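You operate a simulated robot arm through the tools that you are given. There is no shell and no other tool. Be economical: measure what you need, move in short steps, check, and stop when the job is done.

You are at the controls of a simulated robot arm. One attempt, no reset.

Task
Put up the rack wing, bolt it and hang the wet teal towel and pillowcase on it.
Fine: the bolt is set before the wing is loaded; towel on the centre rail, pillowcase on the end rail.

Only the result counts: the job must be done as asked and must still hold three seconds after the hand-in. Knocking over, shifting, dropping, spilling or breaking anything else fails it. Flat cloth is picked up by pressing the open fingertips on it (5 to 10 N) and closing them slowly along it; thin cloth reads only 2 to 8 mm in the jaws.

Robot
A 7-joint arm with a two-finger parallel gripper, fixed in place. Base frame: the origin is at the foot of the arm, x ahead of it, y to its left, z up. Lengths are in mm, angles in degrees, forces in N, time in s.
With the tool pointing down near the work surface it reaches from about 340 to 780 mm from the base axis. Its first joint turns from -166.0 to 166.0 degrees. Payload 3.91 kg.
The TCP is the grasp point between the finger pads, 30 mm short of the fingertips. In the tool frame z runs along the fingers and y along their closing line. The gripper opens to 110 mm. The fingers are 20 mm wide and 10 mm thick; the gripper's body (48 by 112 mm) begins 55 mm behind the TCP.
Orientation is that of the tool frame in the base frame, as [roll, pitch, yaw] about the fixed x, y, z axes, in that order (R = Rz(yaw) Ry(pitch) Rx(roll)). With the fingers straight down and closing along the base's y, the tool's x points along the base's -x, its y along +y and its z along -z.

Tools
- The arm moves only by the tool drive_tool. Its argument "rows" is a list that holds one entry, the list of rows, each a list of 7 numbers: the shift along the tool's x, y, z in cm, then the turn, a rotation vector about the tool's x, y, z in degrees, then the opening, from 0 (shut) to 1 (fully open). In form: [[[dx, dy, dz, wx, wy, wz, grip], ...]]. A call has 1 to 12 rows; each row is the pose to reach, as a shift and turn from the pose commanded when the call began, along the tool's axes at that moment. Each row takes 0.2 s and may step no farther than 50 mm and 8.6 degrees from the row before; otherwise, or with a gripper value out of range, the whole call is refused. Where a pose cannot be reached the arm comes as near as it can. A force on the tool above 60 N (or 10 N above the force at the start of the call, whichever is more), or a blocked arm, ends the call early, and 0.2 s more pass. Each finger travels about 153 mm/s and halts on what it meets, pressing with about 32 N; the grip force reading is that of the motor and also rises with nothing between the fingers. The clock runs only during rows and for 0.2 s after the last one: add rows that repeat a pose to give the fingers time. The reply holds the time, the measured pose of the TCP, the force on the tool along the base axes, the opening and the grip force, in the units named above and with some noise.
- Cameras (640 x 400 px; columns grow to the right, rows downward): "scene" is fixed at [49.7, 649.5, 1476.6]; the picture's right is [-0.86, -0.52, 0.00], its down [-0.34, 0.57, -0.75] and it looks along [0.39, -0.64, -0.66] (base axes); focal length 214 px, centre (320, 200). "wrist" rides on the gripper at [-36, 0, -57] in the tool frame; the picture's right is [0.00, -1.00, 0.00], its down [0.97, 0.00, -0.24] and it looks along [0.24, 0.00, 0.97] (tool axes); focal length 218 px, centre (320, 200). There is no depth. A picture from a camera that has moved, and an enlarged one, comes with that camera's place and axes in the base frame and with its lens.
- grab_frame(camera): a new picture of that camera. The clock stands still meanwhile.
- raise_lower(by): slides the trunk up (or, below 0, down) by that many mm; the arm rides with it, the base frame stays. It gives what a move gives, with no picture.
- inspect(camera, box): a new picture of the part [left, top, right, bottom] of that camera's present view, enlarged. The clock stands still meanwhile.
- sign_off(): hands the job in; it is judged then, once.

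Work in short steps. Places have to be worked out from the pictures, the camera data and where the tool is seen: move nearer, look again, correct. Check each grasp and each placing, and mend what went wrong. You have 120 turns and 64 pictures in all, those below and enlarged ones among them. Open the gripper and draw the arm clear of the work before you hand the job in, unless the task says otherwise; then end with one line.

The tools are called by a JSON object that holds its "name" and its "arguments". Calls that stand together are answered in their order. drive_tool: Moves the arm, as the interface text tells. Its arguments: {"type":"object","properties":{"rows":{"type":"array","items":{"type":"array","items":{"type":"array","items":{"type":"number"}}}}},"required":["rows"]} The other tools are called the same way: raise_lower (by) slides the trunk up or down; grab_frame (camera) takes a picture; inspect (camera, box) takes an enlarged picture of a part of a camera's view; sign_off () hands the job in.

At the start:

```text
time_s: 0.0
ee_pos: [454.3, -166.1, 1259.8]
orientation: [-179.9, 0.2, 179.9]
force: [0.2, 0.5, -0.1]
gripper_width: 110.1
finger_force: 0.0
trunk travel left (down, up): [-475.0, 135.0]
```

scene: 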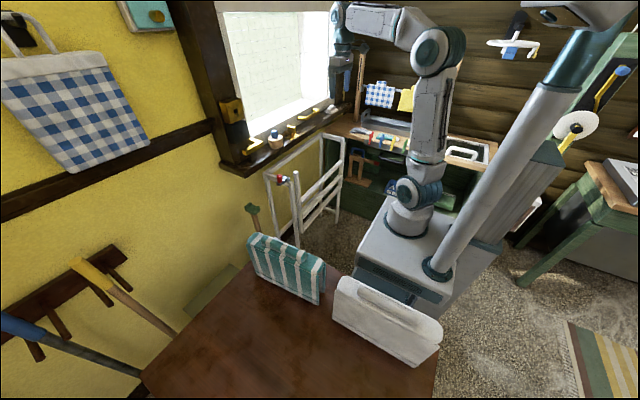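
wrist: 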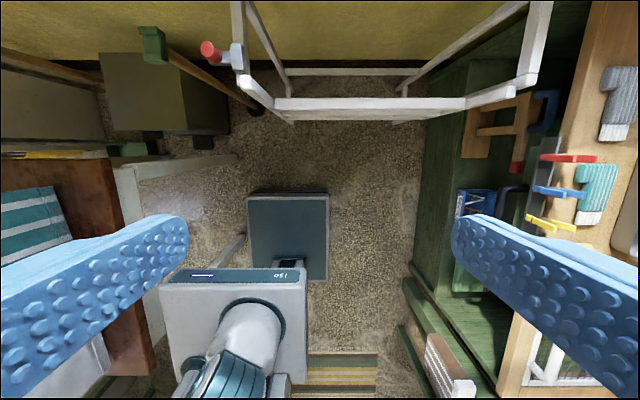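

I first look closer at the rack and at the table with the towel and pillowcase.

{"name": "inspect", "arguments": {"camera": "scene", "box": [230, 110, 370, 260]}}

{"name": "inspect", "arguments": {"camera": "scene", "box": [220, 210, 460, 380]}}

{"name": "inspect", "arguments": {"camera": "wrist", "box": [180, 0, 600, 200]}}

```text
2.67 times, centred on (300, 185) of scene
camera zoom: at [49.7, 649.5, 1476.6], right [-0.86, -0.52, 0.0], down [-0.34, 0.57, -0.75], along [0.39, -0.64, -0.66], focal length 572 px, centre (373, 240)
```

zoom: 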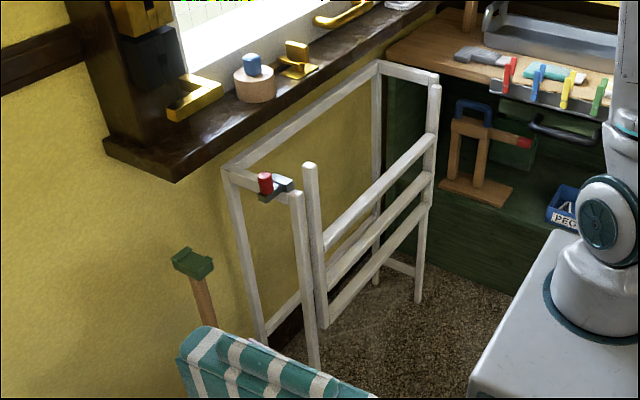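

```text
2.35 times, centred on (340, 295) of scene
camera zoom: at [49.7, 649.5, 1476.6], right [-0.86, -0.52, 0.0], down [-0.34, 0.57, -0.75], along [0.39, -0.64, -0.66], focal length 505 px, centre (273, -24)
```

zoom: 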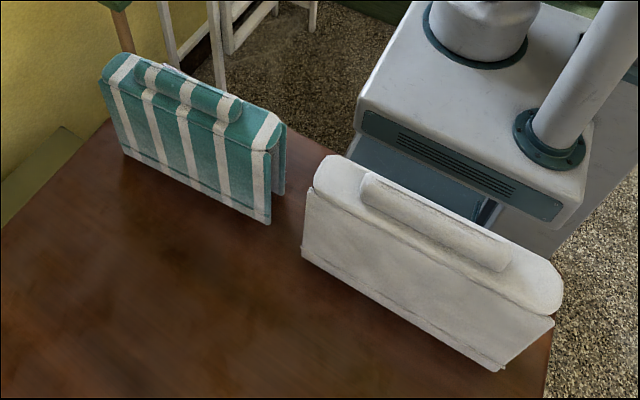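

```text
1.52 times, centred on (390, 100) of wrist
camera zoom: at [488.5, -166.1, 1317.2], right [0.0, -1.0, 0.0], down [-0.97, 0.0, 0.24], along [-0.24, 0.0, -0.97], focal length 333 px, centre (213, 352)
```

zoom: 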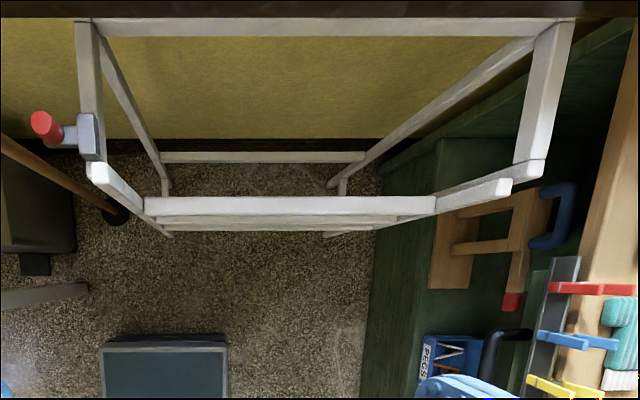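

The rack's wing seems to hang folded at x≈600, y from about -20 to -540, with a red-knobbed bolt near (654, 32, 874). I move nearer and tilt the camera forward to see the hinge and bolt.

{"name": "drive_tool", "arguments": {"rows": [[[0, 4, 3, 0, -8, 0, 1], [0, 8, 6, 0, -16, 0, 1], [0, 12, 9, 0, -24, 0, 1], [0, 15, 12, 0, -32, 0, 1], [0, 18, 14, 0, -38, 0, 1], [0, 18, 14, 0, -38, 0, 1]]]}}

{"name": "grab_frame", "arguments": {"camera": "wrist"}}

```text
time_s: 1.4
ee_pos: [454.2, 18.5, 1120.2]
orientation: [-179.9, 38.1, -180.0]
force: [-0.1, -0.4, 1.0]
gripper_width: 110.0
finger_force: 0.1
trunk travel left (down, up): [-475.0, 135.0]
```

```text
58 pictures are left
camera wrist: at [445.7, 17.0, 1187.1], right [0.0, -1.0, 0.0], down [-0.91, 0.0, -0.41], along [0.41, 0.0, -0.91], focal length 218 px, centre (320, 200)
```

wrist: 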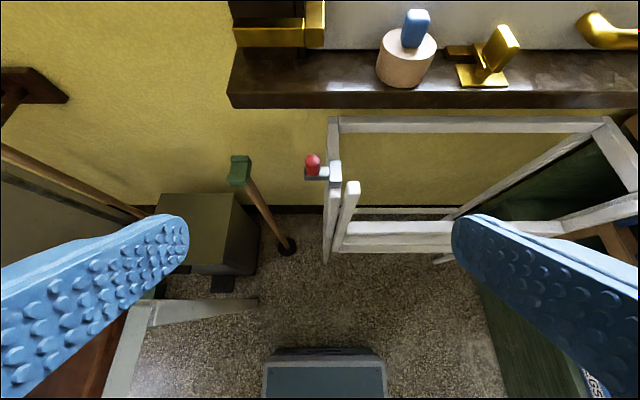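

Zooming in on the bolt, the left post and the wing bar.

{"name": "inspect", "arguments": {"camera": "wrist", "box": [290, 110, 480, 270]}}

```text
2.50 times, centred on (385, 190) of wrist
camera zoom: at [445.7, 17.0, 1187.1], right [0.0, -1.0, 0.0], down [-0.91, 0.0, -0.41], along [0.41, 0.0, -0.91], focal length 546 px, centre (158, 225)
```

zoom: 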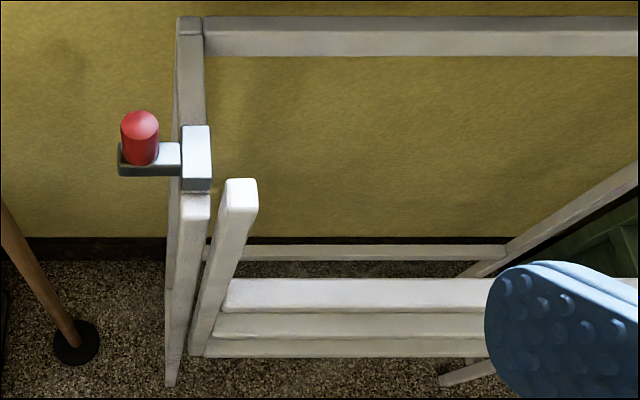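

The wing hangs from a hinge near z≈860, with a short tail above the hinge that will swing under the bolt. I turn the tool horizontal (pointing +x) in front of the wing's middle, still high.

{"name": "drive_tool", "arguments": {"rows": [[[0.6, -4.3, -0.5, 0, -7.4, 0, 1], [1.2, -8.6, -1, 0, -14.8, 0, 1], [1.8, -13, -1.4, 0, -22.3, 0, 1], [2.4, -17.3, -1.9, 0, -29.7, 0, 1], [3.0, -21.6, -2.4, 0, -37.1, 0, 1], [3.6, -26, -2.9, 0, -44.6, 0, 1], [4.25, -30.3, -3.3, 0, -52, 0, 1], [4.25, -30.3, -3.3, 0, -52, 0, 1]]]}}

{"name": "grab_frame", "arguments": {"camera": "scene"}}

```text
time_s: 3.2
ee_pos: [404.2, -289.8, 1120.8]
orientation: [-48.5, 89.9, -48.3]
force: [0.0, 0.3, 0.5]
gripper_width: 110.0
finger_force: 0.1
trunk travel left (down, up): [-475.0, 135.0]
```

```text
56 pictures are left
```

scene: 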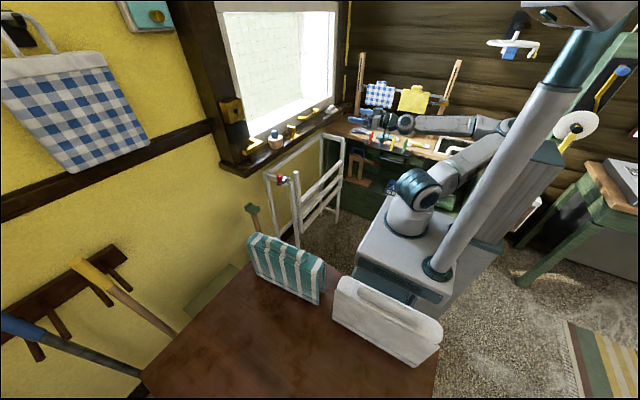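

Arm is clear. I lower the trunk in two stages, checking the elbow, to bring the hand level with the wing's rails.

{"name": "raise_lower", "arguments": {"by": -220}}

{"name": "grab_frame", "arguments": {"camera": "wrist"}}

{"name": "inspect", "arguments": {"camera": "scene", "box": [230, 70, 560, 260]}}

```text
time_s: 5.5
ee_pos: [403.5, -289.3, 903.3]
orientation: [-49.4, 89.9, -49.5]
force: [-0.7, -0.6, -0.7]
gripper_width: 110.2
finger_force: 0.1
trunk travel left (down, up): [-255.0, 355.0]
```

```text
55 pictures are left
camera wrist: at [345.0, -289.4, 937.6], right [0.0, -1.0, 0.0], down [-0.24, 0.0, -0.97], along [0.97, 0.0, -0.24], focal length 218 px, centre (320, 200)
```

wrist: 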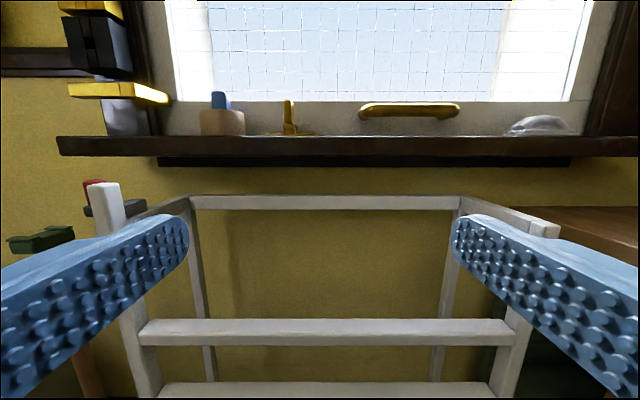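

```text
1.94 times, centred on (395, 165) of scene
camera zoom: at [49.7, 649.5, 1476.6], right [-0.86, -0.52, 0.0], down [-0.34, 0.57, -0.75], along [0.39, -0.64, -0.66], focal length 416 px, centre (174, 268)
```

zoom: 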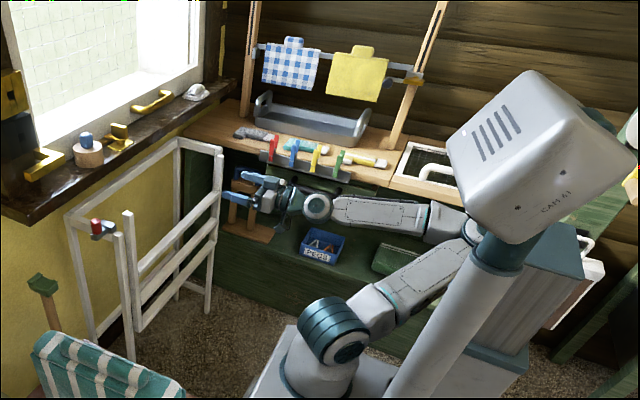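

The rails read as x≈595 with heights about 688, 583 and ~478, and the tail top is at z≈891. I roll the tool by 90° so the fingers close vertically around a rail.

{"name": "drive_tool", "arguments": {"rows": [[[0, 0, 0, 0, 0, -8.2, 1], [0, 0, 0, 0, 0, -16.4, 1], [0, 0, 0, 0, 0, -24.6, 1], [0, 0, 0, 0, 0, -32.8, 1], [0, 0, 0, 0, 0, -41, 1], [0, 0, 0, 0, 0, -49.2, 1], [0, 0, 0, 0, 0, -57.4, 1], [0, 0, 0, 0, 0, -65.6, 1], [0, 0, 0, 0, 0, -73.8, 1], [0, 0, 0, 0, 0, -82, 1], [0, 0, 0, 0, 0, -90, 1], [0, 0, 0, 0, 0, -90, 1]]]}}

{"name": "raise_lower", "arguments": {"by": -230}}

{"name": "grab_frame", "arguments": {"camera": "wrist"}}

{"name": "inspect", "arguments": {"camera": "scene", "box": [230, 70, 560, 260]}}

```text
time_s: 8.1
ee_pos: [403.2, -290.0, 901.7]
orientation: [-89.9, -0.3, -90.2]
force: [-1.1, -0.2, -0.1]
gripper_width: 110.1
finger_force: 0.0
trunk travel left (down, up): [-255.0, 355.0]
```

```text
time_s: 10.6
ee_pos: [404.5, -289.9, 672.3]
orientation: [-89.9, -0.1, -90.1]
force: [-0.7, -0.5, 0.6]
gripper_width: 110.3
finger_force: 0.1
trunk travel left (down, up): [-25.0, 585.0]
```

```text
53 pictures are left
camera wrist: at [345.2, -253.8, 671.2], right [0.0, 0.0, 1.0], down [-0.24, -0.97, 0.0], along [0.97, -0.24, 0.0], focal length 218 px, centre (320, 200)
```

wrist: 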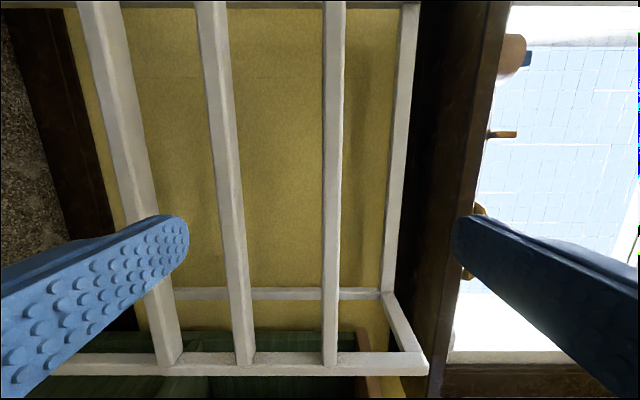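

```text
1.94 times, centred on (395, 165) of scene
camera zoom: at [49.7, 649.5, 1476.6], right [-0.86, -0.52, 0.0], down [-0.34, 0.57, -0.75], along [0.39, -0.64, -0.66], focal length 416 px, centre (174, 268)
```

zoom: 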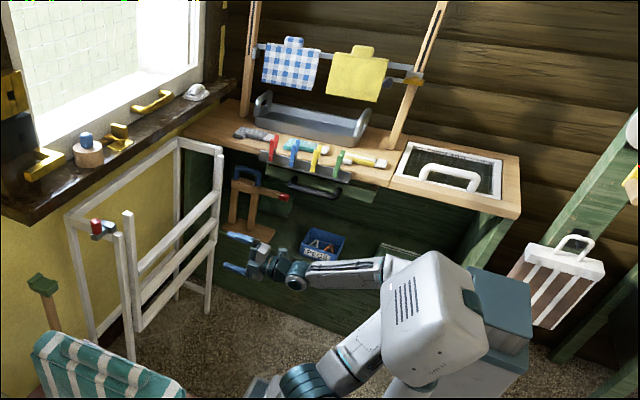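

In this view the frame top is z≈830, the hinge is probably near z≈818, and the rails are at z≈687, 566 and 450 at x≈597. I lower the hand to the centre rail's height and approach to x≈530.

{"name": "drive_tool", "arguments": {"rows": [[[0, 3.6, 0, 0, 0, 0, 1], [0, 7.2, 0, 0, 0, 0, 1], [0, 10.6, 0, 0, 0, 0, 1], [0, 10.6, 4.2, 0, 0, 0, 1], [0, 10.6, 8.4, 0, 0, 0, 1], [0, 10.6, 12.6, 0, 0, 0, 1], [0, 10.6, 12.6, 0, 0, 0, 1]]]}}

{"name": "grab_frame", "arguments": {"camera": "wrist"}}

```text
time_s: 12.2
ee_pos: [529.8, -288.4, 569.3]
orientation: [-89.9, -0.2, -90.1]
force: [0.0, -0.5, 1.1]
gripper_width: 109.9
finger_force: 0.0
trunk travel left (down, up): [-25.0, 585.0]
```

```text
51 pictures are left
camera wrist: at [471.1, -253.3, 568.0], right [0.0, 0.0, 1.0], down [-0.24, -0.97, 0.0], along [0.97, -0.24, 0.0], focal length 218 px, centre (320, 200)
```

wrist: 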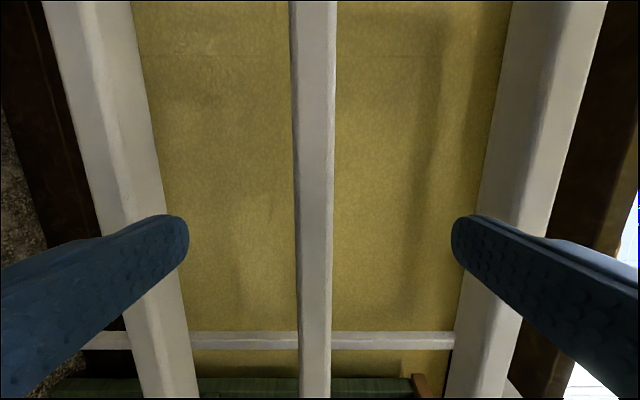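

The rail is centred between the fingers, about 60 mm ahead. I move forward and close on it.

{"name": "drive_tool", "arguments": {"rows": [[[0, 0, 3.4, 0, 0, 0, 1], [0, 0, 6.8, 0, 0, 0, 1], [0, 0.2, 6.8, 0, 0, 0, 0.7], [0, 0.2, 6.8, 0, 0, 0, 0.4], [0, 0.2, 6.8, 0, 0, 0, 0.2], [0, 0.2, 6.8, 0, 0, 0, 0.05], [0, 0.2, 6.8, 0, 0, 0, 0.05]]]}}

{"name": "grab_frame", "arguments": {"camera": "wrist"}}

```text
time_s: 13.8
ee_pos: [598.3, -288.7, 564.6]
orientation: [-89.9, -0.1, -90.1]
force: [0.6, 0.2, 2.2]
gripper_width: 21.9
finger_force: 45.1
trunk travel left (down, up): [-25.0, 585.0]
```

```text
50 pictures are left
camera wrist: at [539.7, -253.4, 564.6], right [0.0, 0.0, 1.0], down [-0.24, -0.97, 0.0], along [0.97, -0.24, 0.0], focal length 218 px, centre (320, 200)
```

wrist: 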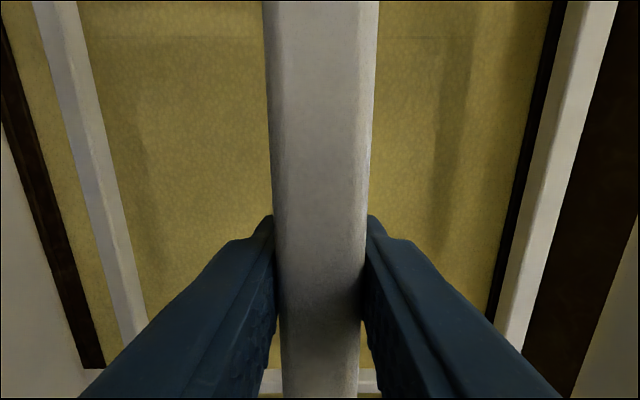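

Rail gripped at 22 mm. I start swinging the wing along an arc (radius ≈253 mm about the hinge) and watch the forces.

{"name": "drive_tool", "arguments": {"rows": [[[0, -0.06, -1.77, -4, 0, 0, 0], [0, -0.25, -3.52, -8, 0, 0, 0], [0, -0.55, -5.26, -12, 0, 0, 0], [0, -0.98, -6.97, -16, 0, 0, 0], [0, -0.98, -6.97, -16, 0, 0, 0]]]}}

```text
time_s: 14.9
ee_pos: [527.6, -290.4, 575.0]
orientation: [-106.0, 0.0, -90.2]
force: [-5.6, 3.3, -2.7]
gripper_width: 22.0
finger_force: 45.2
trunk travel left (down, up): [-25.0, 585.0]
```

Forces are small, so the radius is about right. I continue the arc by another 40°.

{"name": "drive_tool", "arguments": {"rows": [[[0, -0.25, -3.52, -8, 0, 0, 0], [0, -0.98, -6.97, -16, 0, 0, 0], [0, -2.19, -10.29, -24, 0, 0, 0], [0, -3.84, -13.41, -32, 0, 0, 0], [0, -5.92, -16.26, -40, 0, 0, 0], [0, -5.92, -16.26, -40, 0, 0, 0]]]}}

{"name": "grab_frame", "arguments": {"camera": "wrist"}}

{"name": "grab_frame", "arguments": {"camera": "scene"}}

```text
time_s: 16.4
ee_pos: [387.4, -288.4, 675.8]
orientation: [-145.8, -0.1, -89.9]
force: [0.4, 9.0, 2.3]
gripper_width: 22.1
finger_force: 44.4
trunk travel left (down, up): [-25.0, 585.0]
```

```text
49 pictures are left
camera wrist: at [353.4, -253.4, 722.9], right [0.83, 0.0, 0.56], down [-0.13, -0.97, 0.2], along [0.54, -0.24, -0.8], focal length 218 px, centre (320, 200)
```

wrist: 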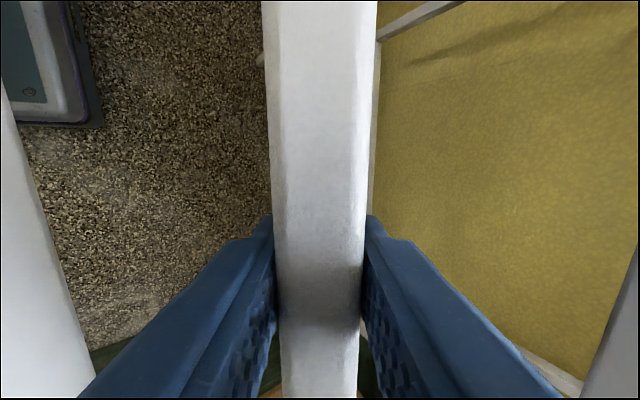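

```text
48 pictures are left
```

scene: 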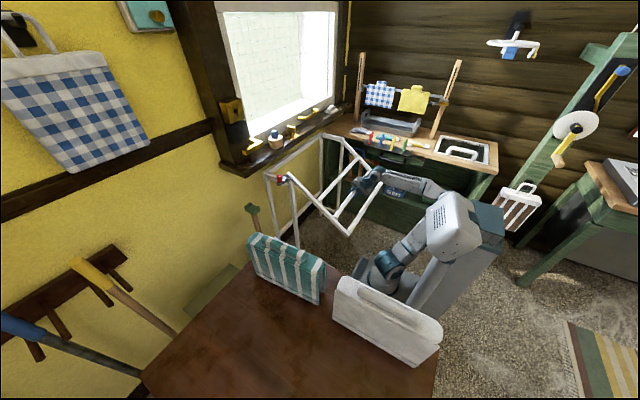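

The wing is swinging up nicely. I bring it to nearly horizontal.

{"name": "drive_tool", "arguments": {"rows": [[[0, -0.25, -3.52, -8, 0, 0, 0], [0, -0.98, -6.97, -16, 0, 0, 0], [0, -2.19, -10.29, -24, 0, 0, 0], [0, -3.6, -13.0, -31, 0, 0, 0], [0, -3.6, -13.0, -31, 0, 0, 0]]]}}

{"name": "inspect", "arguments": {"camera": "scene", "box": [240, 120, 460, 260]}}

```text
time_s: 17.6
ee_pos: [341.6, -289.9, 800.9]
orientation: [-176.9, -0.2, -90.3]
force: [-15.1, -18.5, 6.3]
gripper_width: 22.6
finger_force: 45.2
trunk travel left (down, up): [-25.0, 585.0]
```

```text
2.86 times, centred on (350, 190) of scene
camera zoom: at [49.7, 649.5, 1476.6], right [-0.86, -0.52, 0.0], down [-0.34, 0.57, -0.75], along [0.39, -0.64, -0.66], focal length 613 px, centre (234, 229)
```

zoom: 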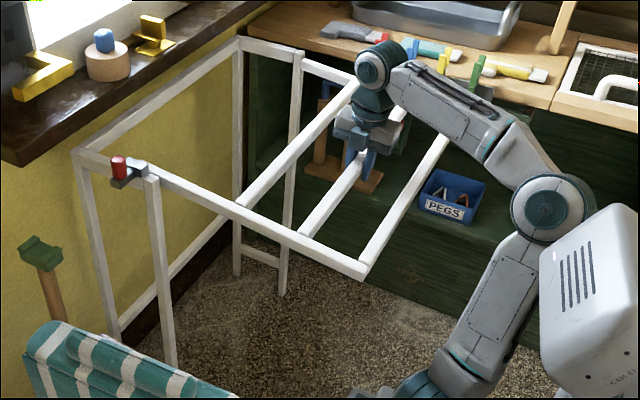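

The wing is almost level with moderate stress. I look closely at the bolt and the wing's tail alignment.

{"name": "inspect", "arguments": {"camera": "scene", "box": [255, 155, 325, 200]}}

```text
8.89 times, centred on (290, 178) of scene
camera zoom: at [49.7, 649.5, 1476.6], right [-0.86, -0.52, 0.0], down [-0.34, 0.57, -0.75], along [0.39, -0.64, -0.66], focal length 1906 px, centre (587, 400)
```

zoom: 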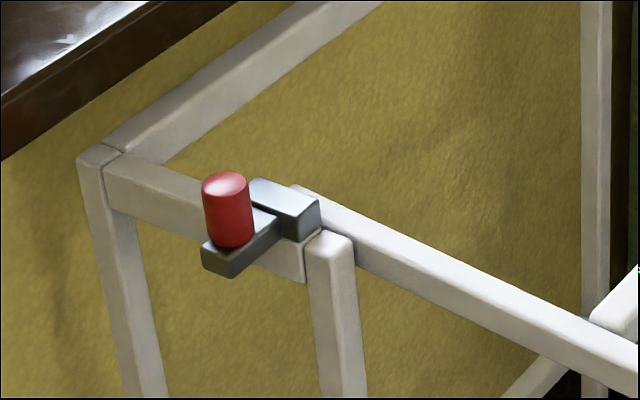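

The wing's bar is nearly parallel to the frame arm; I add the last 3° and watch the force.

{"name": "drive_tool", "arguments": {"rows": [[[0, 0, -0.65, -1.5, 0, 0, 0], [0, 0, -1.3, -3, 0, 0, 0], [0, 0, -1.3, -3, 0, 0, 0]]]}}

{"name": "inspect", "arguments": {"camera": "scene", "box": [240, 120, 460, 260]}}

```text
time_s: 18.4
ee_pos: [339.9, -288.4, 815.4]
orientation: [-179.9, 0.0, -90.2]
force: [-24.9, -19.9, 7.3]
gripper_width: 22.7
finger_force: 44.9
trunk travel left (down, up): [-25.0, 585.0]
```

```text
2.86 times, centred on (350, 190) of scene
camera zoom: at [49.7, 649.5, 1476.6], right [-0.86, -0.52, 0.0], down [-0.34, 0.57, -0.75], along [0.39, -0.64, -0.66], focal length 613 px, centre (234, 229)
```

zoom: 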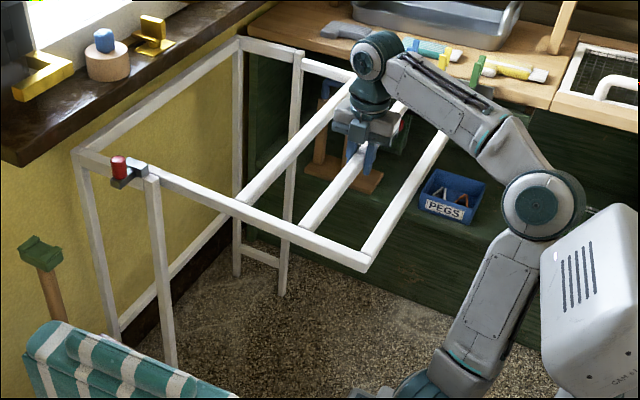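

At rest mid-swing no weight was felt, so the hinge appears to hold by friction. I ease the lateral stress by shifting with it, then check the force before opening.

{"name": "drive_tool", "arguments": {"rows": [[[0.3, 0.4, 0, 0, 0, 0, 0], [0.3, 0.4, 0, 0, 0, 0, 0]]]}}

```text
time_s: 18.9
ee_pos: [340.9, -289.5, 814.0]
orientation: [-179.6, -0.1, -89.8]
force: [4.3, -0.7, 8.5]
gripper_width: 22.6
finger_force: 44.9
trunk travel left (down, up): [-25.0, 585.0]
```

Stress is gone and the wing bears slightly up on the hand, so it holds itself. I open just enough to free the rail and check.

{"name": "drive_tool", "arguments": {"rows": [[[0, 0, 0, 0, 0, 0, 0.27]]]}}

{"name": "grab_frame", "arguments": {"camera": "wrist"}}

```text
time_s: 19.4
ee_pos: [338.1, -291.3, 813.9]
orientation: [180.0, 0.0, -90.2]
force: [0.9, -0.3, -0.9]
gripper_width: 29.8
finger_force: 0.0
trunk travel left (down, up): [-25.0, 585.0]
```

```text
44 pictures are left
camera wrist: at [336.4, -255.2, 870.8], right [1.0, 0.0, 0.0], down [0.0, -0.97, 0.24], along [0.0, -0.24, -0.97], focal length 218 px, centre (320, 200)
```

wrist: 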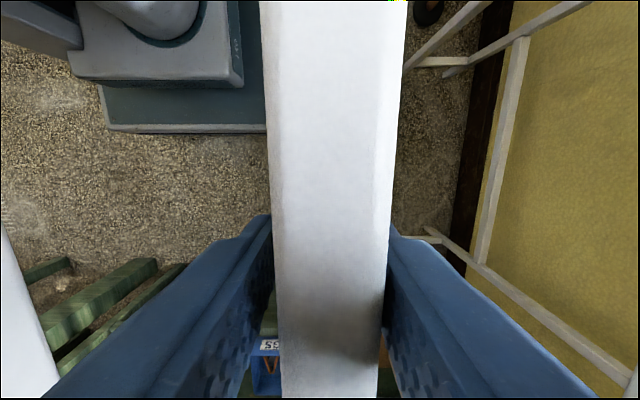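

The wing holds by itself. I open further, rise clear, and look at the bolt and wing.

{"name": "drive_tool", "arguments": {"rows": [[[0, 0, 0, 0, 0, 0, 0.5], [0, 0, -4, 0, 0, 0, 0.5], [0, 0, -8, 0, 0, 0, 0.5], [0, 0, -12, 0, 0, 0, 0.5], [0, 0, -16, 0, 0, 0, 0.5], [0, 0, -16, 0, 0, 0, 0.5]]]}}

{"name": "inspect", "arguments": {"camera": "scene", "box": [240, 120, 460, 260]}}

```text
time_s: 20.8
ee_pos: [339.2, -293.7, 916.4]
orientation: [-180.0, -0.1, -90.1]
force: [0.7, 0.4, -0.5]
gripper_width: 55.0
finger_force: 0.1
out of reach, approached as far as the arm can: row 4, 5, 6
trunk travel left (down, up): [-25.0, 585.0]
```

```text
2.86 times, centred on (350, 190) of scene
camera zoom: at [49.7, 649.5, 1476.6], right [-0.86, -0.52, 0.0], down [-0.34, 0.57, -0.75], along [0.39, -0.64, -0.66], focal length 613 px, centre (234, 229)
```

zoom: 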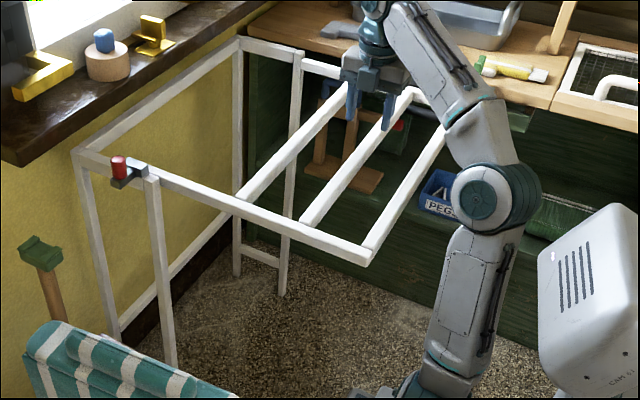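

The wing stays up level. I raise the trunk so the arm has room to reach the bolt from above.

{"name": "raise_lower", "arguments": {"by": 260}}

{"name": "grab_frame", "arguments": {"camera": "wrist"}}

```text
time_s: 23.4
ee_pos: [338.9, -292.3, 1175.2]
orientation: [-179.9, -0.1, -90.2]
force: [0.2, 0.6, 0.5]
gripper_width: 55.0
finger_force: 0.1
trunk travel left (down, up): [-285.0, 325.0]
```

```text
42 pictures are left
camera wrist: at [338.0, -257.1, 1232.5], right [1.0, 0.0, 0.0], down [0.0, -0.97, 0.24], along [0.0, -0.24, -0.97], focal length 218 px, centre (320, 200)
```

wrist: 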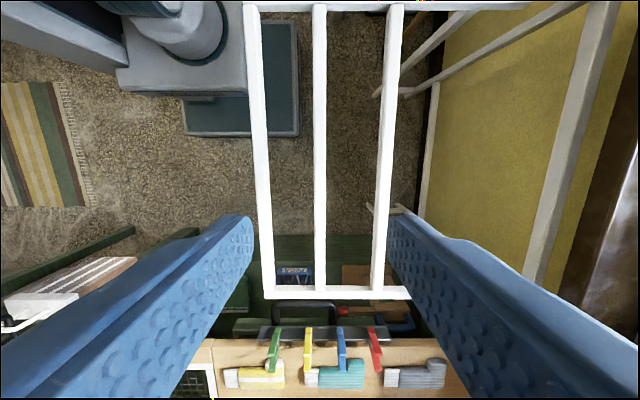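

The wing's rails read x≈460 / 338 / 222, spanning y from -41 to -565. Next is the bolt: I unroll the tool by 90° and move to the left side, fingers closing.

{"name": "drive_tool", "arguments": {"rows": [[[-3.5, -1.3, 0, 0, 0, 8.2, 0.5], [-7, -2.6, 0, 0, 0, 16.4, 0.5], [-10.5, -3.9, 0, 0, 0, 24.6, 0.5], [-14, -5.2, 0, 0, 0, 32.8, 0.4], [-17.5, -6.5, 0, 0, 0, 41, 0.3], [-21, -7.8, 0, 0, 0, 49.2, 0.2], [-24.5, -9.1, 0, 0, 0, 57.4, 0.1], [-28, -10.4, 0, 0, 0, 65.6, 0], [-31.5, -11.7, 0, 0, 0, 73.8, 0], [-35, -13, 0, 0, 0, 82, 0], [-39, -14.1, 0, 0, 0, 90, 0], [-39, -14.1, 0, 0, 0, 90, 0]]]}}

```text
time_s: 26.0
ee_pos: [481.4, 99.1, 1174.7]
orientation: [179.9, 0.3, 179.7]
force: [0.7, 0.5, -0.7]
gripper_width: 0.0
finger_force: 32.1
trunk travel left (down, up): [-285.0, 325.0]
```

Now tilt the fingers forward 40° and descend beside the bolt, on its outer side.

{"name": "drive_tool", "arguments": {"rows": [[[-2, -0.4, 3.6, 0, -6.7, 0, 0], [-4, -0.8, 7.2, 0, -13.3, 0, 0], [-6, -1.2, 10.8, 0, -20, 0, 0], [-8, -1.6, 14.4, 0, -26.7, 0, 0], [-10, -2, 18, 0, -33.3, 0, 0], [-11.9, -2.4, 21.5, 0, -40, 0, 0], [-11.9, -2.4, 21.5, 0, -40, 0, 0]]]}}

{"name": "grab_frame", "arguments": {"camera": "wrist"}}

```text
time_s: 27.6
ee_pos: [600.6, 74.7, 961.2]
orientation: [-179.9, 40.1, -180.0]
force: [1.1, -0.4, -0.1]
gripper_width: 0.2
finger_force: 32.5
trunk travel left (down, up): [-285.0, 325.0]
```

```text
41 pictures are left
camera wrist: at [589.9, 74.3, 1028.1], right [0.0, -1.0, 0.0], down [-0.9, 0.0, -0.44], along [0.44, 0.0, -0.9], focal length 218 px, centre (320, 200)
```

wrist: 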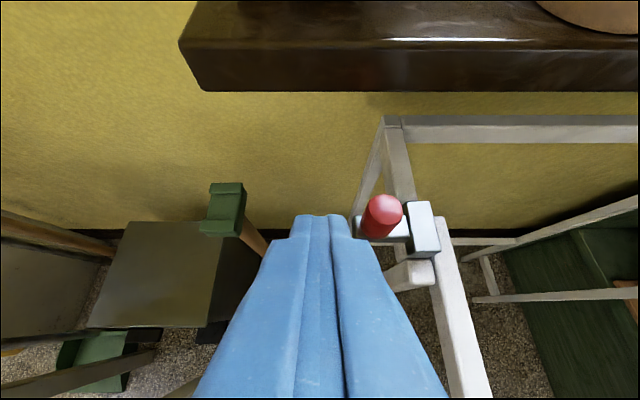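

The knob is at about (656, 27), top z≈885, radius ≈13. I descend beside it on the +y side.

{"name": "drive_tool", "arguments": {"rows": [[[0.6, 0, 2.9, 0, 0, 0, 0], [1.3, 0, 5.8, 0, 0, 0, 0], [1.9, 0, 8.7, 0, 0, 0, 0], [1.9, -1.5, 8.7, 0, 0, 0, 0], [1.9, -1.5, 8.7, 0, 0, 0, 0]]]}}

{"name": "grab_frame", "arguments": {"camera": "wrist"}}

```text
time_s: 28.8
ee_pos: [642.1, 58.1, 882.6]
orientation: [-179.9, 40.2, -180.0]
force: [0.6, -0.4, 0.6]
gripper_width: 0.0
finger_force: 32.1
trunk travel left (down, up): [-285.0, 325.0]
```

```text
40 pictures are left
camera wrist: at [631.6, 58.7, 949.1], right [0.0, -1.0, 0.0], down [-0.9, 0.0, -0.44], along [0.44, 0.0, -0.9], focal length 218 px, centre (320, 200)
```

wrist: 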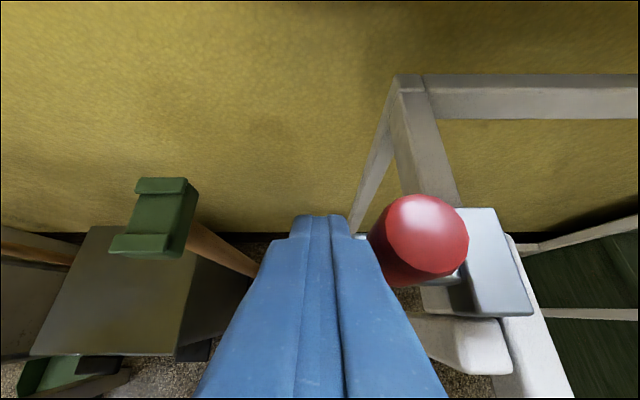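

Fingers are right beside the knob. I push in -y slowly until it stops.

{"name": "drive_tool", "arguments": {"rows": [[[0, -0.4, 0, 0, 0, 0, 0], [0, -0.8, 0, 0, 0, 0, 0], [0, -1.2, 0, 0, 0, 0, 0], [0, -1.6, 0, 0, 0, 0, 0], [0, -2.0, 0, 0, 0, 0, 0], [0, -2.0, 0, 0, 0, 0, 0]]]}}

{"name": "grab_frame", "arguments": {"camera": "wrist"}}

```text
time_s: 30.2
ee_pos: [641.3, 37.8, 883.4]
orientation: [-179.9, 40.1, -180.0]
force: [0.0, 1.0, 1.2]
gripper_width: 0.0
finger_force: 31.2
trunk travel left (down, up): [-285.0, 325.0]
```

```text
39 pictures are left
camera wrist: at [630.9, 38.1, 949.0], right [0.0, -1.0, 0.0], down [-0.9, 0.0, -0.44], along [0.44, 0.0, -0.9], focal length 218 px, centre (320, 200)
```

wrist: 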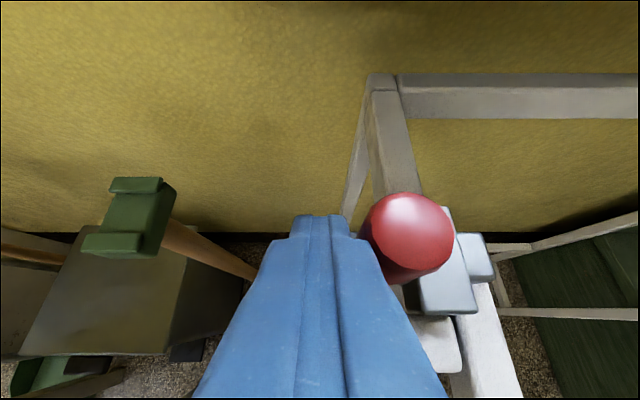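

The bolt is sliding: its end now shows past the housing over the wing's tail. I keep pushing to its stop.

{"name": "drive_tool", "arguments": {"rows": [[[0, -0.4, 0, 0, 0, 0, 0], [0, -0.8, 0, 0, 0, 0, 0], [0, -1.2, 0, 0, 0, 0, 0], [0, -1.6, 0, 0, 0, 0, 0], [0, -2.0, 0, 0, 0, 0, 0], [0, -2.4, 0, 0, 0, 0, 0]]]}}

{"name": "grab_frame", "arguments": {"camera": "wrist"}}

```text
time_s: 31.6
ee_pos: [640.9, 14.8, 883.3]
orientation: [-179.9, 40.2, -179.9]
force: [-1.2, 6.1, 0.9]
gripper_width: 0.0
finger_force: 32.4
trunk travel left (down, up): [-285.0, 325.0]
```

```text
38 pictures are left
camera wrist: at [630.4, 14.5, 949.1], right [0.0, -1.0, 0.0], down [-0.9, 0.0, -0.44], along [0.44, 0.0, -0.9], focal length 218 px, centre (320, 200)
```

wrist: 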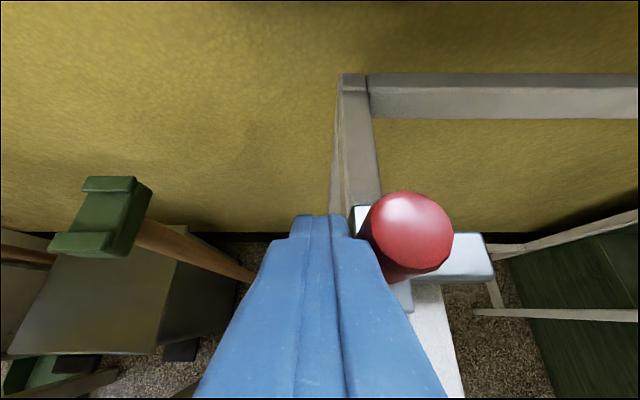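

The bolt now reaches well across; force rose to 6 N. One small further push confirms the stop.

{"name": "drive_tool", "arguments": {"rows": [[[0, -0.2, 0, 0, 0, 0, 0], [0, -0.4, 0, 0, 0, 0, 0], [0, -0.6, 0, 0, 0, 0, 0]]]}}

```text
time_s: 32.4
ee_pos: [642.3, 13.4, 881.9]
orientation: [180.0, 40.2, -179.5]
force: [0.6, 33.3, -1.4]
gripper_width: 0.2
finger_force: 32.2
trunk travel left (down, up): [-285.0, 325.0]
```

The stop is reached (33 N). I back off and rise, then look at the bolt from the scene camera.

{"name": "drive_tool", "arguments": {"rows": [[[0, 1, 0, 0, 0, 0, 0], [0, 4, 0, 0, 0, 0, 0], [0, 4, -4, 0, 0, 0, 0], [0, 4, -8.5, 0, 0, 0, 0], [0, 4, -13, 0, 0, 0, 0], [0, 4, -13, 0, 0, 0, 0]]]}}

{"name": "inspect", "arguments": {"camera": "scene", "box": [255, 150, 365, 240]}}

```text
time_s: 33.8
ee_pos: [554.9, 48.3, 980.6]
orientation: [-179.8, 40.1, -179.9]
force: [1.2, -0.3, -0.5]
gripper_width: 0.0
finger_force: 31.5
trunk travel left (down, up): [-285.0, 325.0]
```

```text
4.44 times, centred on (310, 195) of scene
camera zoom: at [49.7, 649.5, 1476.6], right [-0.86, -0.52, 0.0], down [-0.34, 0.57, -0.75], along [0.39, -0.64, -0.66], focal length 953 px, centre (364, 222)
```

zoom: 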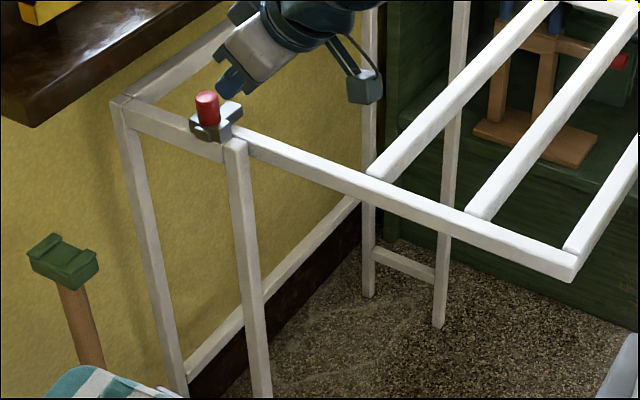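

I check the bolt with the wrist camera from here.

{"name": "inspect", "arguments": {"camera": "wrist", "box": [300, 100, 440, 300]}}

```text
2.00 times, centred on (370, 200) of wrist
camera zoom: at [543.9, 47.6, 1047.5], right [0.0, -1.0, 0.0], down [-0.9, 0.0, -0.44], along [0.44, 0.0, -0.9], focal length 436 px, centre (220, 200)
```

zoom: 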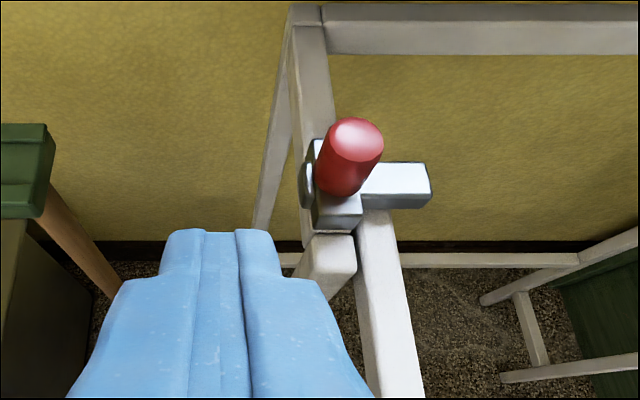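

The bolt lies over the wing's tail: set. Next I return the tool to pointing down, heading toward the table with the towel and pillowcase.

{"name": "drive_tool", "arguments": {"rows": [[[0.4, 1.7, -3.6, 0, 6.7, 0, 0.3], [0.7, 3.4, -7.2, 0, 13.3, 0, 0.6], [1.1, 5.1, -10.8, 0, 20, 0, 1], [1.5, 6.8, -14.4, 0, 26.7, 0, 1], [1.8, 8.5, -18, 0, 33.3, 0, 1], [2.2, 10.2, -21.5, 0, 40, 0, 1], [2.2, 10.2, -21.5, 0, 40, 0, 1]]]}}

{"name": "raise_lower", "arguments": {"by": 150}}

```text
time_s: 35.4
ee_pos: [400.6, 152.6, 1133.0]
orientation: [-179.9, -0.1, 179.9]
force: [0.8, 0.5, -0.4]
gripper_width: 110.0
finger_force: 0.0
trunk travel left (down, up): [-285.0, 325.0]
```

```text
time_s: 37.2
ee_pos: [401.3, 152.6, 1281.5]
orientation: [-179.9, 0.2, 180.0]
force: [0.2, 0.4, -0.5]
gripper_width: 109.9
finger_force: 0.1
trunk travel left (down, up): [-435.0, 175.0]
```

Moving over toward the towel.

{"name": "drive_tool", "arguments": {"rows": [[[2, 3.6, 0, 0, 0, 0, 1], [4, 7.2, 0, 0, 0, 0, 1], [6, 10.8, 1, 0, 0, 0, 1], [8, 14.4, 2, 0, 0, 0, 1], [10, 18, 3, 0, 0, 0, 1], [10, 18, 3, 0, 0, 0, 1]]]}}

{"name": "grab_frame", "arguments": {"camera": "wrist"}}

```text
time_s: 38.6
ee_pos: [302.1, 331.4, 1249.4]
orientation: [-179.9, 0.1, 179.9]
force: [-1.0, -0.4, 0.0]
gripper_width: 110.0
finger_force: 0.1
trunk travel left (down, up): [-435.0, 175.0]
```

```text
35 pictures are left
camera wrist: at [335.8, 331.4, 1305.7], right [0.0, -1.0, 0.0], down [-0.97, 0.0, 0.24], along [-0.24, 0.0, -0.97], focal length 218 px, centre (320, 200)
```

wrist: 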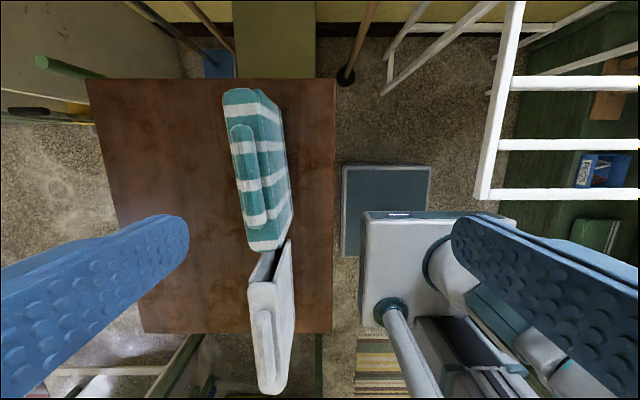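

The towel stands like a saddle on the table with a raised ridge running along x, near (295, 420, ~1030), and the pillowcase's ridge is near (44, 416). I move above the towel ridge for a closer look.

{"name": "drive_tool", "arguments": {"rows": [[[0.2, 3, 3, 0, 0, 0, 1], [0.4, 6, 6, 0, 0, 0, 1], [0.7, 9.1, 9, 0, 0, 0, 1], [0.7, 9.1, 11, 0, 0, 0, 1], [0.7, 9.1, 11, 0, 0, 0, 1]]]}}

{"name": "grab_frame", "arguments": {"camera": "wrist"}}

{"name": "inspect", "arguments": {"camera": "scene", "box": [220, 190, 460, 380]}}

```text
time_s: 39.8
ee_pos: [295.0, 421.7, 1141.1]
orientation: [-179.9, 0.2, 179.9]
force: [-0.4, 0.0, 0.5]
gripper_width: 110.2
finger_force: 0.0
trunk travel left (down, up): [-435.0, 175.0]
```

```text
34 pictures are left
camera wrist: at [329.1, 422.0, 1198.6], right [0.0, -1.0, 0.0], down [-0.97, 0.0, 0.24], along [-0.24, 0.0, -0.97], focal length 218 px, centre (320, 200)
```

wrist: 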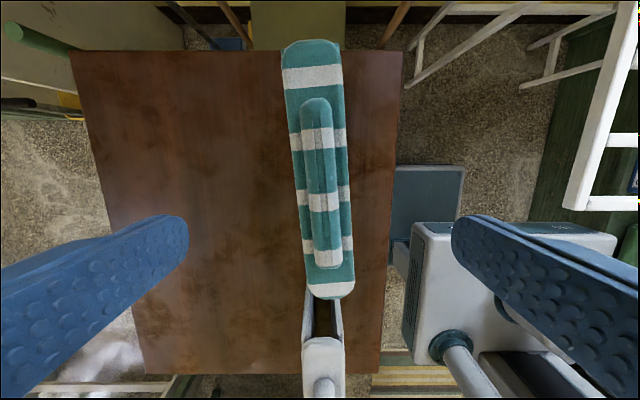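

```text
2.11 times, centred on (340, 285) of scene
camera zoom: at [49.7, 649.5, 1476.6], right [-0.86, -0.52, 0.0], down [-0.34, 0.57, -0.75], along [0.39, -0.64, -0.66], focal length 452 px, centre (278, 21)
```

zoom: 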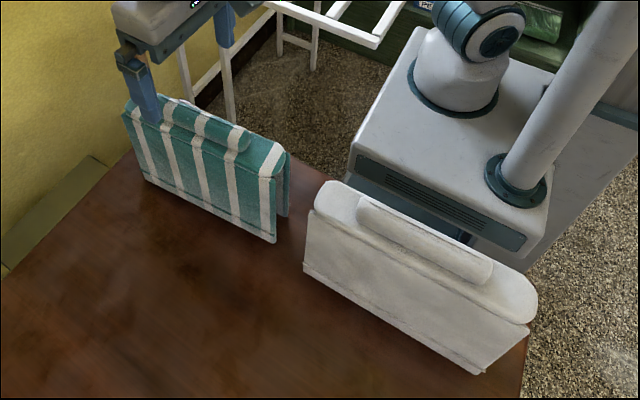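

The ridge is centred at about (295, 421, top 1037), 24 mm wide, skewed about 4.6°. I align the yaw, narrow the fingers to about 40 mm and descend to just above.

{"name": "drive_tool", "arguments": {"rows": [[[0, 0, 2.5, 0, 0, -2.3, 0.6], [0, 0, 5, 0, 0, -4.6, 0.37], [0, 0, 7.5, 0, 0, -4.6, 0.37], [0, 0, 7.5, 0, 0, -4.6, 0.37]]]}}

{"name": "grab_frame", "arguments": {"camera": "wrist"}}

```text
time_s: 40.8
ee_pos: [295.5, 425.4, 1065.7]
orientation: [-179.9, 0.1, -175.5]
force: [0.1, 0.1, 0.1]
gripper_width: 40.6
finger_force: 0.0
trunk travel left (down, up): [-435.0, 175.0]
```

```text
32 pictures are left
camera wrist: at [329.1, 427.8, 1122.6], right [0.08, -1.0, 0.0], down [-0.97, -0.08, 0.24], along [-0.24, -0.02, -0.97], focal length 218 px, centre (320, 200)
```

wrist: 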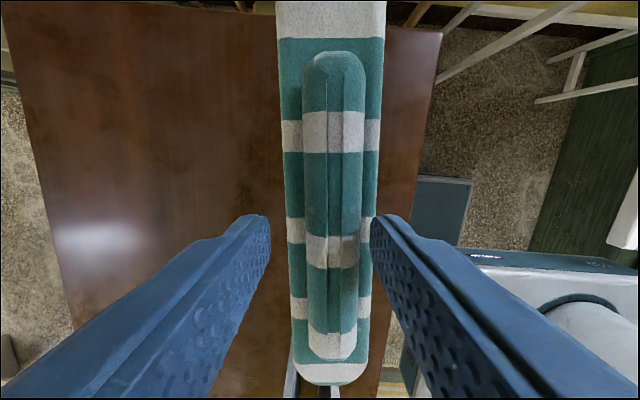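

The ridge is 5 mm to the right of centre. I shift and descend in small steps toward the shoulders.

{"name": "drive_tool", "arguments": {"rows": [[[0, -0.5, 0, 0, 0, 0, 0.37], [0, -0.5, 1, 0, 0, 0, 0.37], [0, -0.5, 1.8, 0, 0, 0, 0.37], [0, -0.5, 1.8, 0, 0, 0, 0.37]]]}}

```text
time_s: 41.8
ee_pos: [295.9, 417.5, 1051.7]
orientation: [179.7, 0.4, -175.5]
force: [3.9, 3.0, 36.6]
gripper_width: 40.5
finger_force: 0.1
trunk travel left (down, up): [-435.0, 175.0]
```

Contact came earlier (36 N, tips at z≈1022). I back off to a light press.

{"name": "drive_tool", "arguments": {"rows": [[[0, 0, -0.35, 0, 0, 0, 0.37], [0, 0, -0.35, 0, 0, 0, 0.37]]]}}

{"name": "grab_frame", "arguments": {"camera": "wrist"}}

```text
time_s: 42.4
ee_pos: [294.4, 418.0, 1052.0]
orientation: [-179.9, 0.1, -175.5]
force: [4.8, 5.4, 21.9]
gripper_width: 41.7
finger_force: 1.1
trunk travel left (down, up): [-435.0, 175.0]
```

```text
31 pictures are left
camera wrist: at [329.7, 420.5, 1108.8], right [0.08, -1.0, 0.0], down [-0.97, -0.08, 0.24], along [-0.24, -0.02, -0.97], focal length 218 px, centre (320, 200)
```

wrist: 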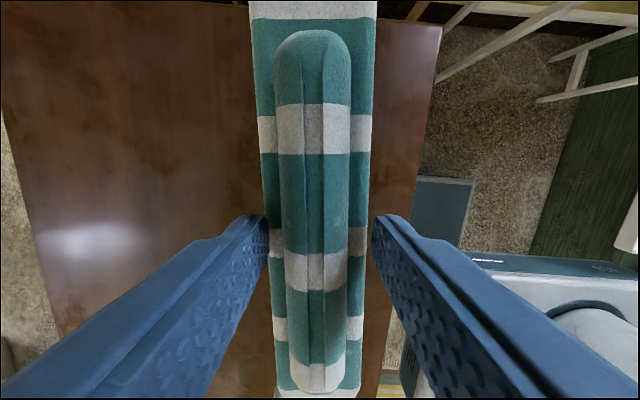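

Centred on the ridge. I relax a little more and close slowly on it.

{"name": "drive_tool", "arguments": {"rows": [[[0, 0, -0.2, 0, 0, 0, 0.37], [0, 0, -0.2, 0, 0, 0, 0.3], [0, 0, -0.2, 0, 0, 0, 0.25], [0, 0, -0.2, 0, 0, 0, 0.2], [0, 0, -0.2, 0, 0, 0, 0.15], [0, 0, -0.2, 0, 0, 0, 0.1], [0, 0, -0.2, 0, 0, 0, 0.05], [0, 0, -0.2, 0, 0, 0, 0], [0, 0, -0.2, 0, 0, 0, 0]]]}}

{"name": "grab_frame", "arguments": {"camera": "wrist"}}

```text
time_s: 44.4
ee_pos: [295.6, 417.9, 1053.6]
orientation: [-179.8, 0.2, -175.5]
force: [-0.2, -0.8, -0.3]
gripper_width: 23.7
finger_force: 31.5
trunk travel left (down, up): [-435.0, 175.0]
```

```text
30 pictures are left
camera wrist: at [329.7, 420.8, 1110.5], right [0.08, -1.0, 0.0], down [-0.97, -0.08, 0.24], along [-0.24, -0.02, -0.97], focal length 218 px, centre (320, 200)
```

wrist: 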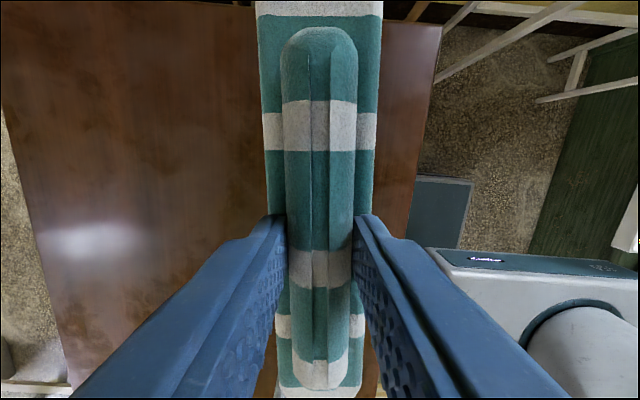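

The ridge is firmly held (23.7 mm). I lift slowly 4 cm and check.

{"name": "drive_tool", "arguments": {"rows": [[[0, 0, -1, 0, 0, 0, 0], [0, 0, -2, 0, 0, 0, 0], [0, 0, -3, 0, 0, 0, 0], [0, 0, -4, 0, 0, 0, 0], [0, 0, -4, 0, 0, 0, 0]]]}}

{"name": "inspect", "arguments": {"camera": "scene", "box": [220, 190, 460, 380]}}

```text
time_s: 45.6
ee_pos: [295.8, 419.1, 1094.1]
orientation: [-179.8, 0.1, -175.4]
force: [-0.1, 0.2, -5.6]
gripper_width: 23.8
finger_force: 31.7
trunk travel left (down, up): [-435.0, 175.0]
```

```text
2.11 times, centred on (340, 285) of scene
camera zoom: at [49.7, 649.5, 1476.6], right [-0.86, -0.52, 0.0], down [-0.34, 0.57, -0.75], along [0.39, -0.64, -0.66], focal length 452 px, centre (278, 21)
```

zoom: 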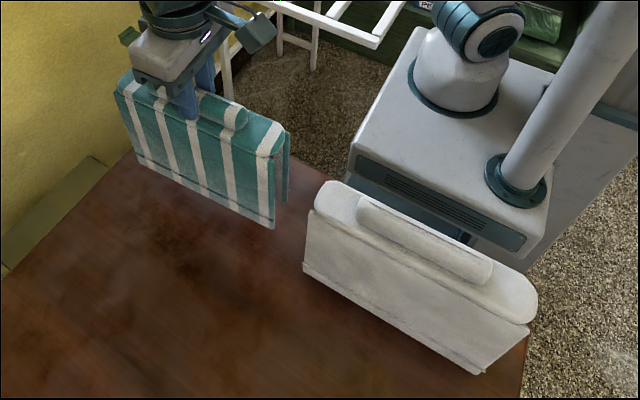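

The towel is held and hangs intact (≈0.57 kg). I lift it high and carry it around the front.

{"name": "drive_tool", "arguments": {"rows": [[[0, 0, -4, 0, 0, 0, 0], [0, 0, -8, 0, 0, 0, 0], [0, 0, -12, 0, 0, 0, 0], [0, 0, -15, 0, 0, 0, 0], [-2.3, -4, -15, 0, 0, 0, 0], [-4.6, -8, -15, 0, 0, 0, 0], [-6.9, -12, -15, 0, 0, 0, 0], [-9.2, -16, -15, 0, 0, 0, 0], [-11.4, -20, -15, 0, 0, 0, 0], [-12, -24, -15, 0, 0, 0, 0], [-12, -24, -15, 0, 0, 0, 0]]]}}

```text
time_s: 48.0
ee_pos: [432.9, 185.5, 1246.2]
orientation: [-179.9, -0.1, -175.4]
force: [-0.5, -0.7, -5.6]
gripper_width: 23.9
finger_force: 32.0
trunk travel left (down, up): [-435.0, 175.0]
```

Carrying across to above the centre rail while turning the towel by ~85°.

{"name": "drive_tool", "arguments": {"rows": [[[-0.18, -4.03, 0, 0, 0, -7.8, 0], [0.14, -8.02, 0, 0, 0, -15.6, 0], [0.46, -12, 0, 0, 0, -23.4, 0], [0.78, -16, 0, 0, 0, -31.2, 0], [1.1, -20, 0, 0, 0, -39, 0], [1.42, -24, 0, 0, 0, -46.8, 0], [3.74, -27.8, 0, 0, 0, -54.6, 0], [6.05, -31.6, 0, 0, 0, -62.4, 0], [8.36, -35.45, 0, 0, 0, -70.2, 0], [10.68, -39.28, 0, 0, 0, -78, 0], [12.99, -43.11, 0, 0, 0, -85.5, 0], [12.99, -43.11, 0, 0, 0, -85.5, 0]]]}}

{"name": "grab_frame", "arguments": {"camera": "wrist"}}

{"name": "grab_frame", "arguments": {"camera": "scene"}}

```text
time_s: 50.6
ee_pos: [341.4, -250.9, 1243.4]
orientation: [-179.9, -0.1, -89.9]
force: [0.0, -0.3, -5.3]
gripper_width: 23.9
finger_force: 31.6
trunk travel left (down, up): [-435.0, 175.0]
```

```text
28 pictures are left
camera wrist: at [339.5, -215.6, 1299.2], right [1.0, 0.0, 0.0], down [0.0, -0.97, 0.24], along [0.0, -0.24, -0.97], focal length 218 px, centre (320, 200)
```

wrist: 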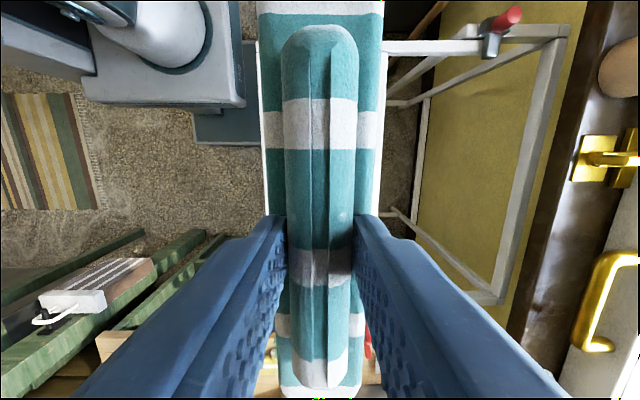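

```text
27 pictures are left
```

scene: 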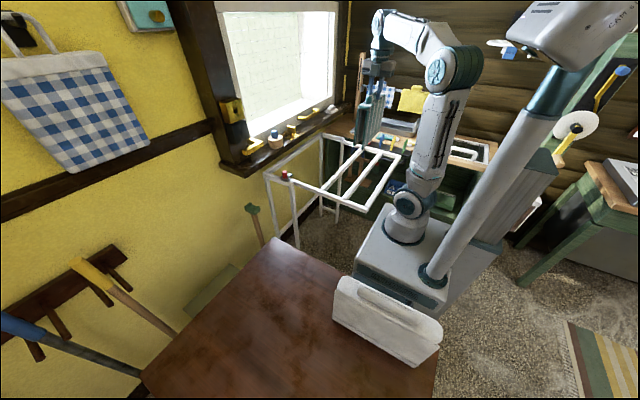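

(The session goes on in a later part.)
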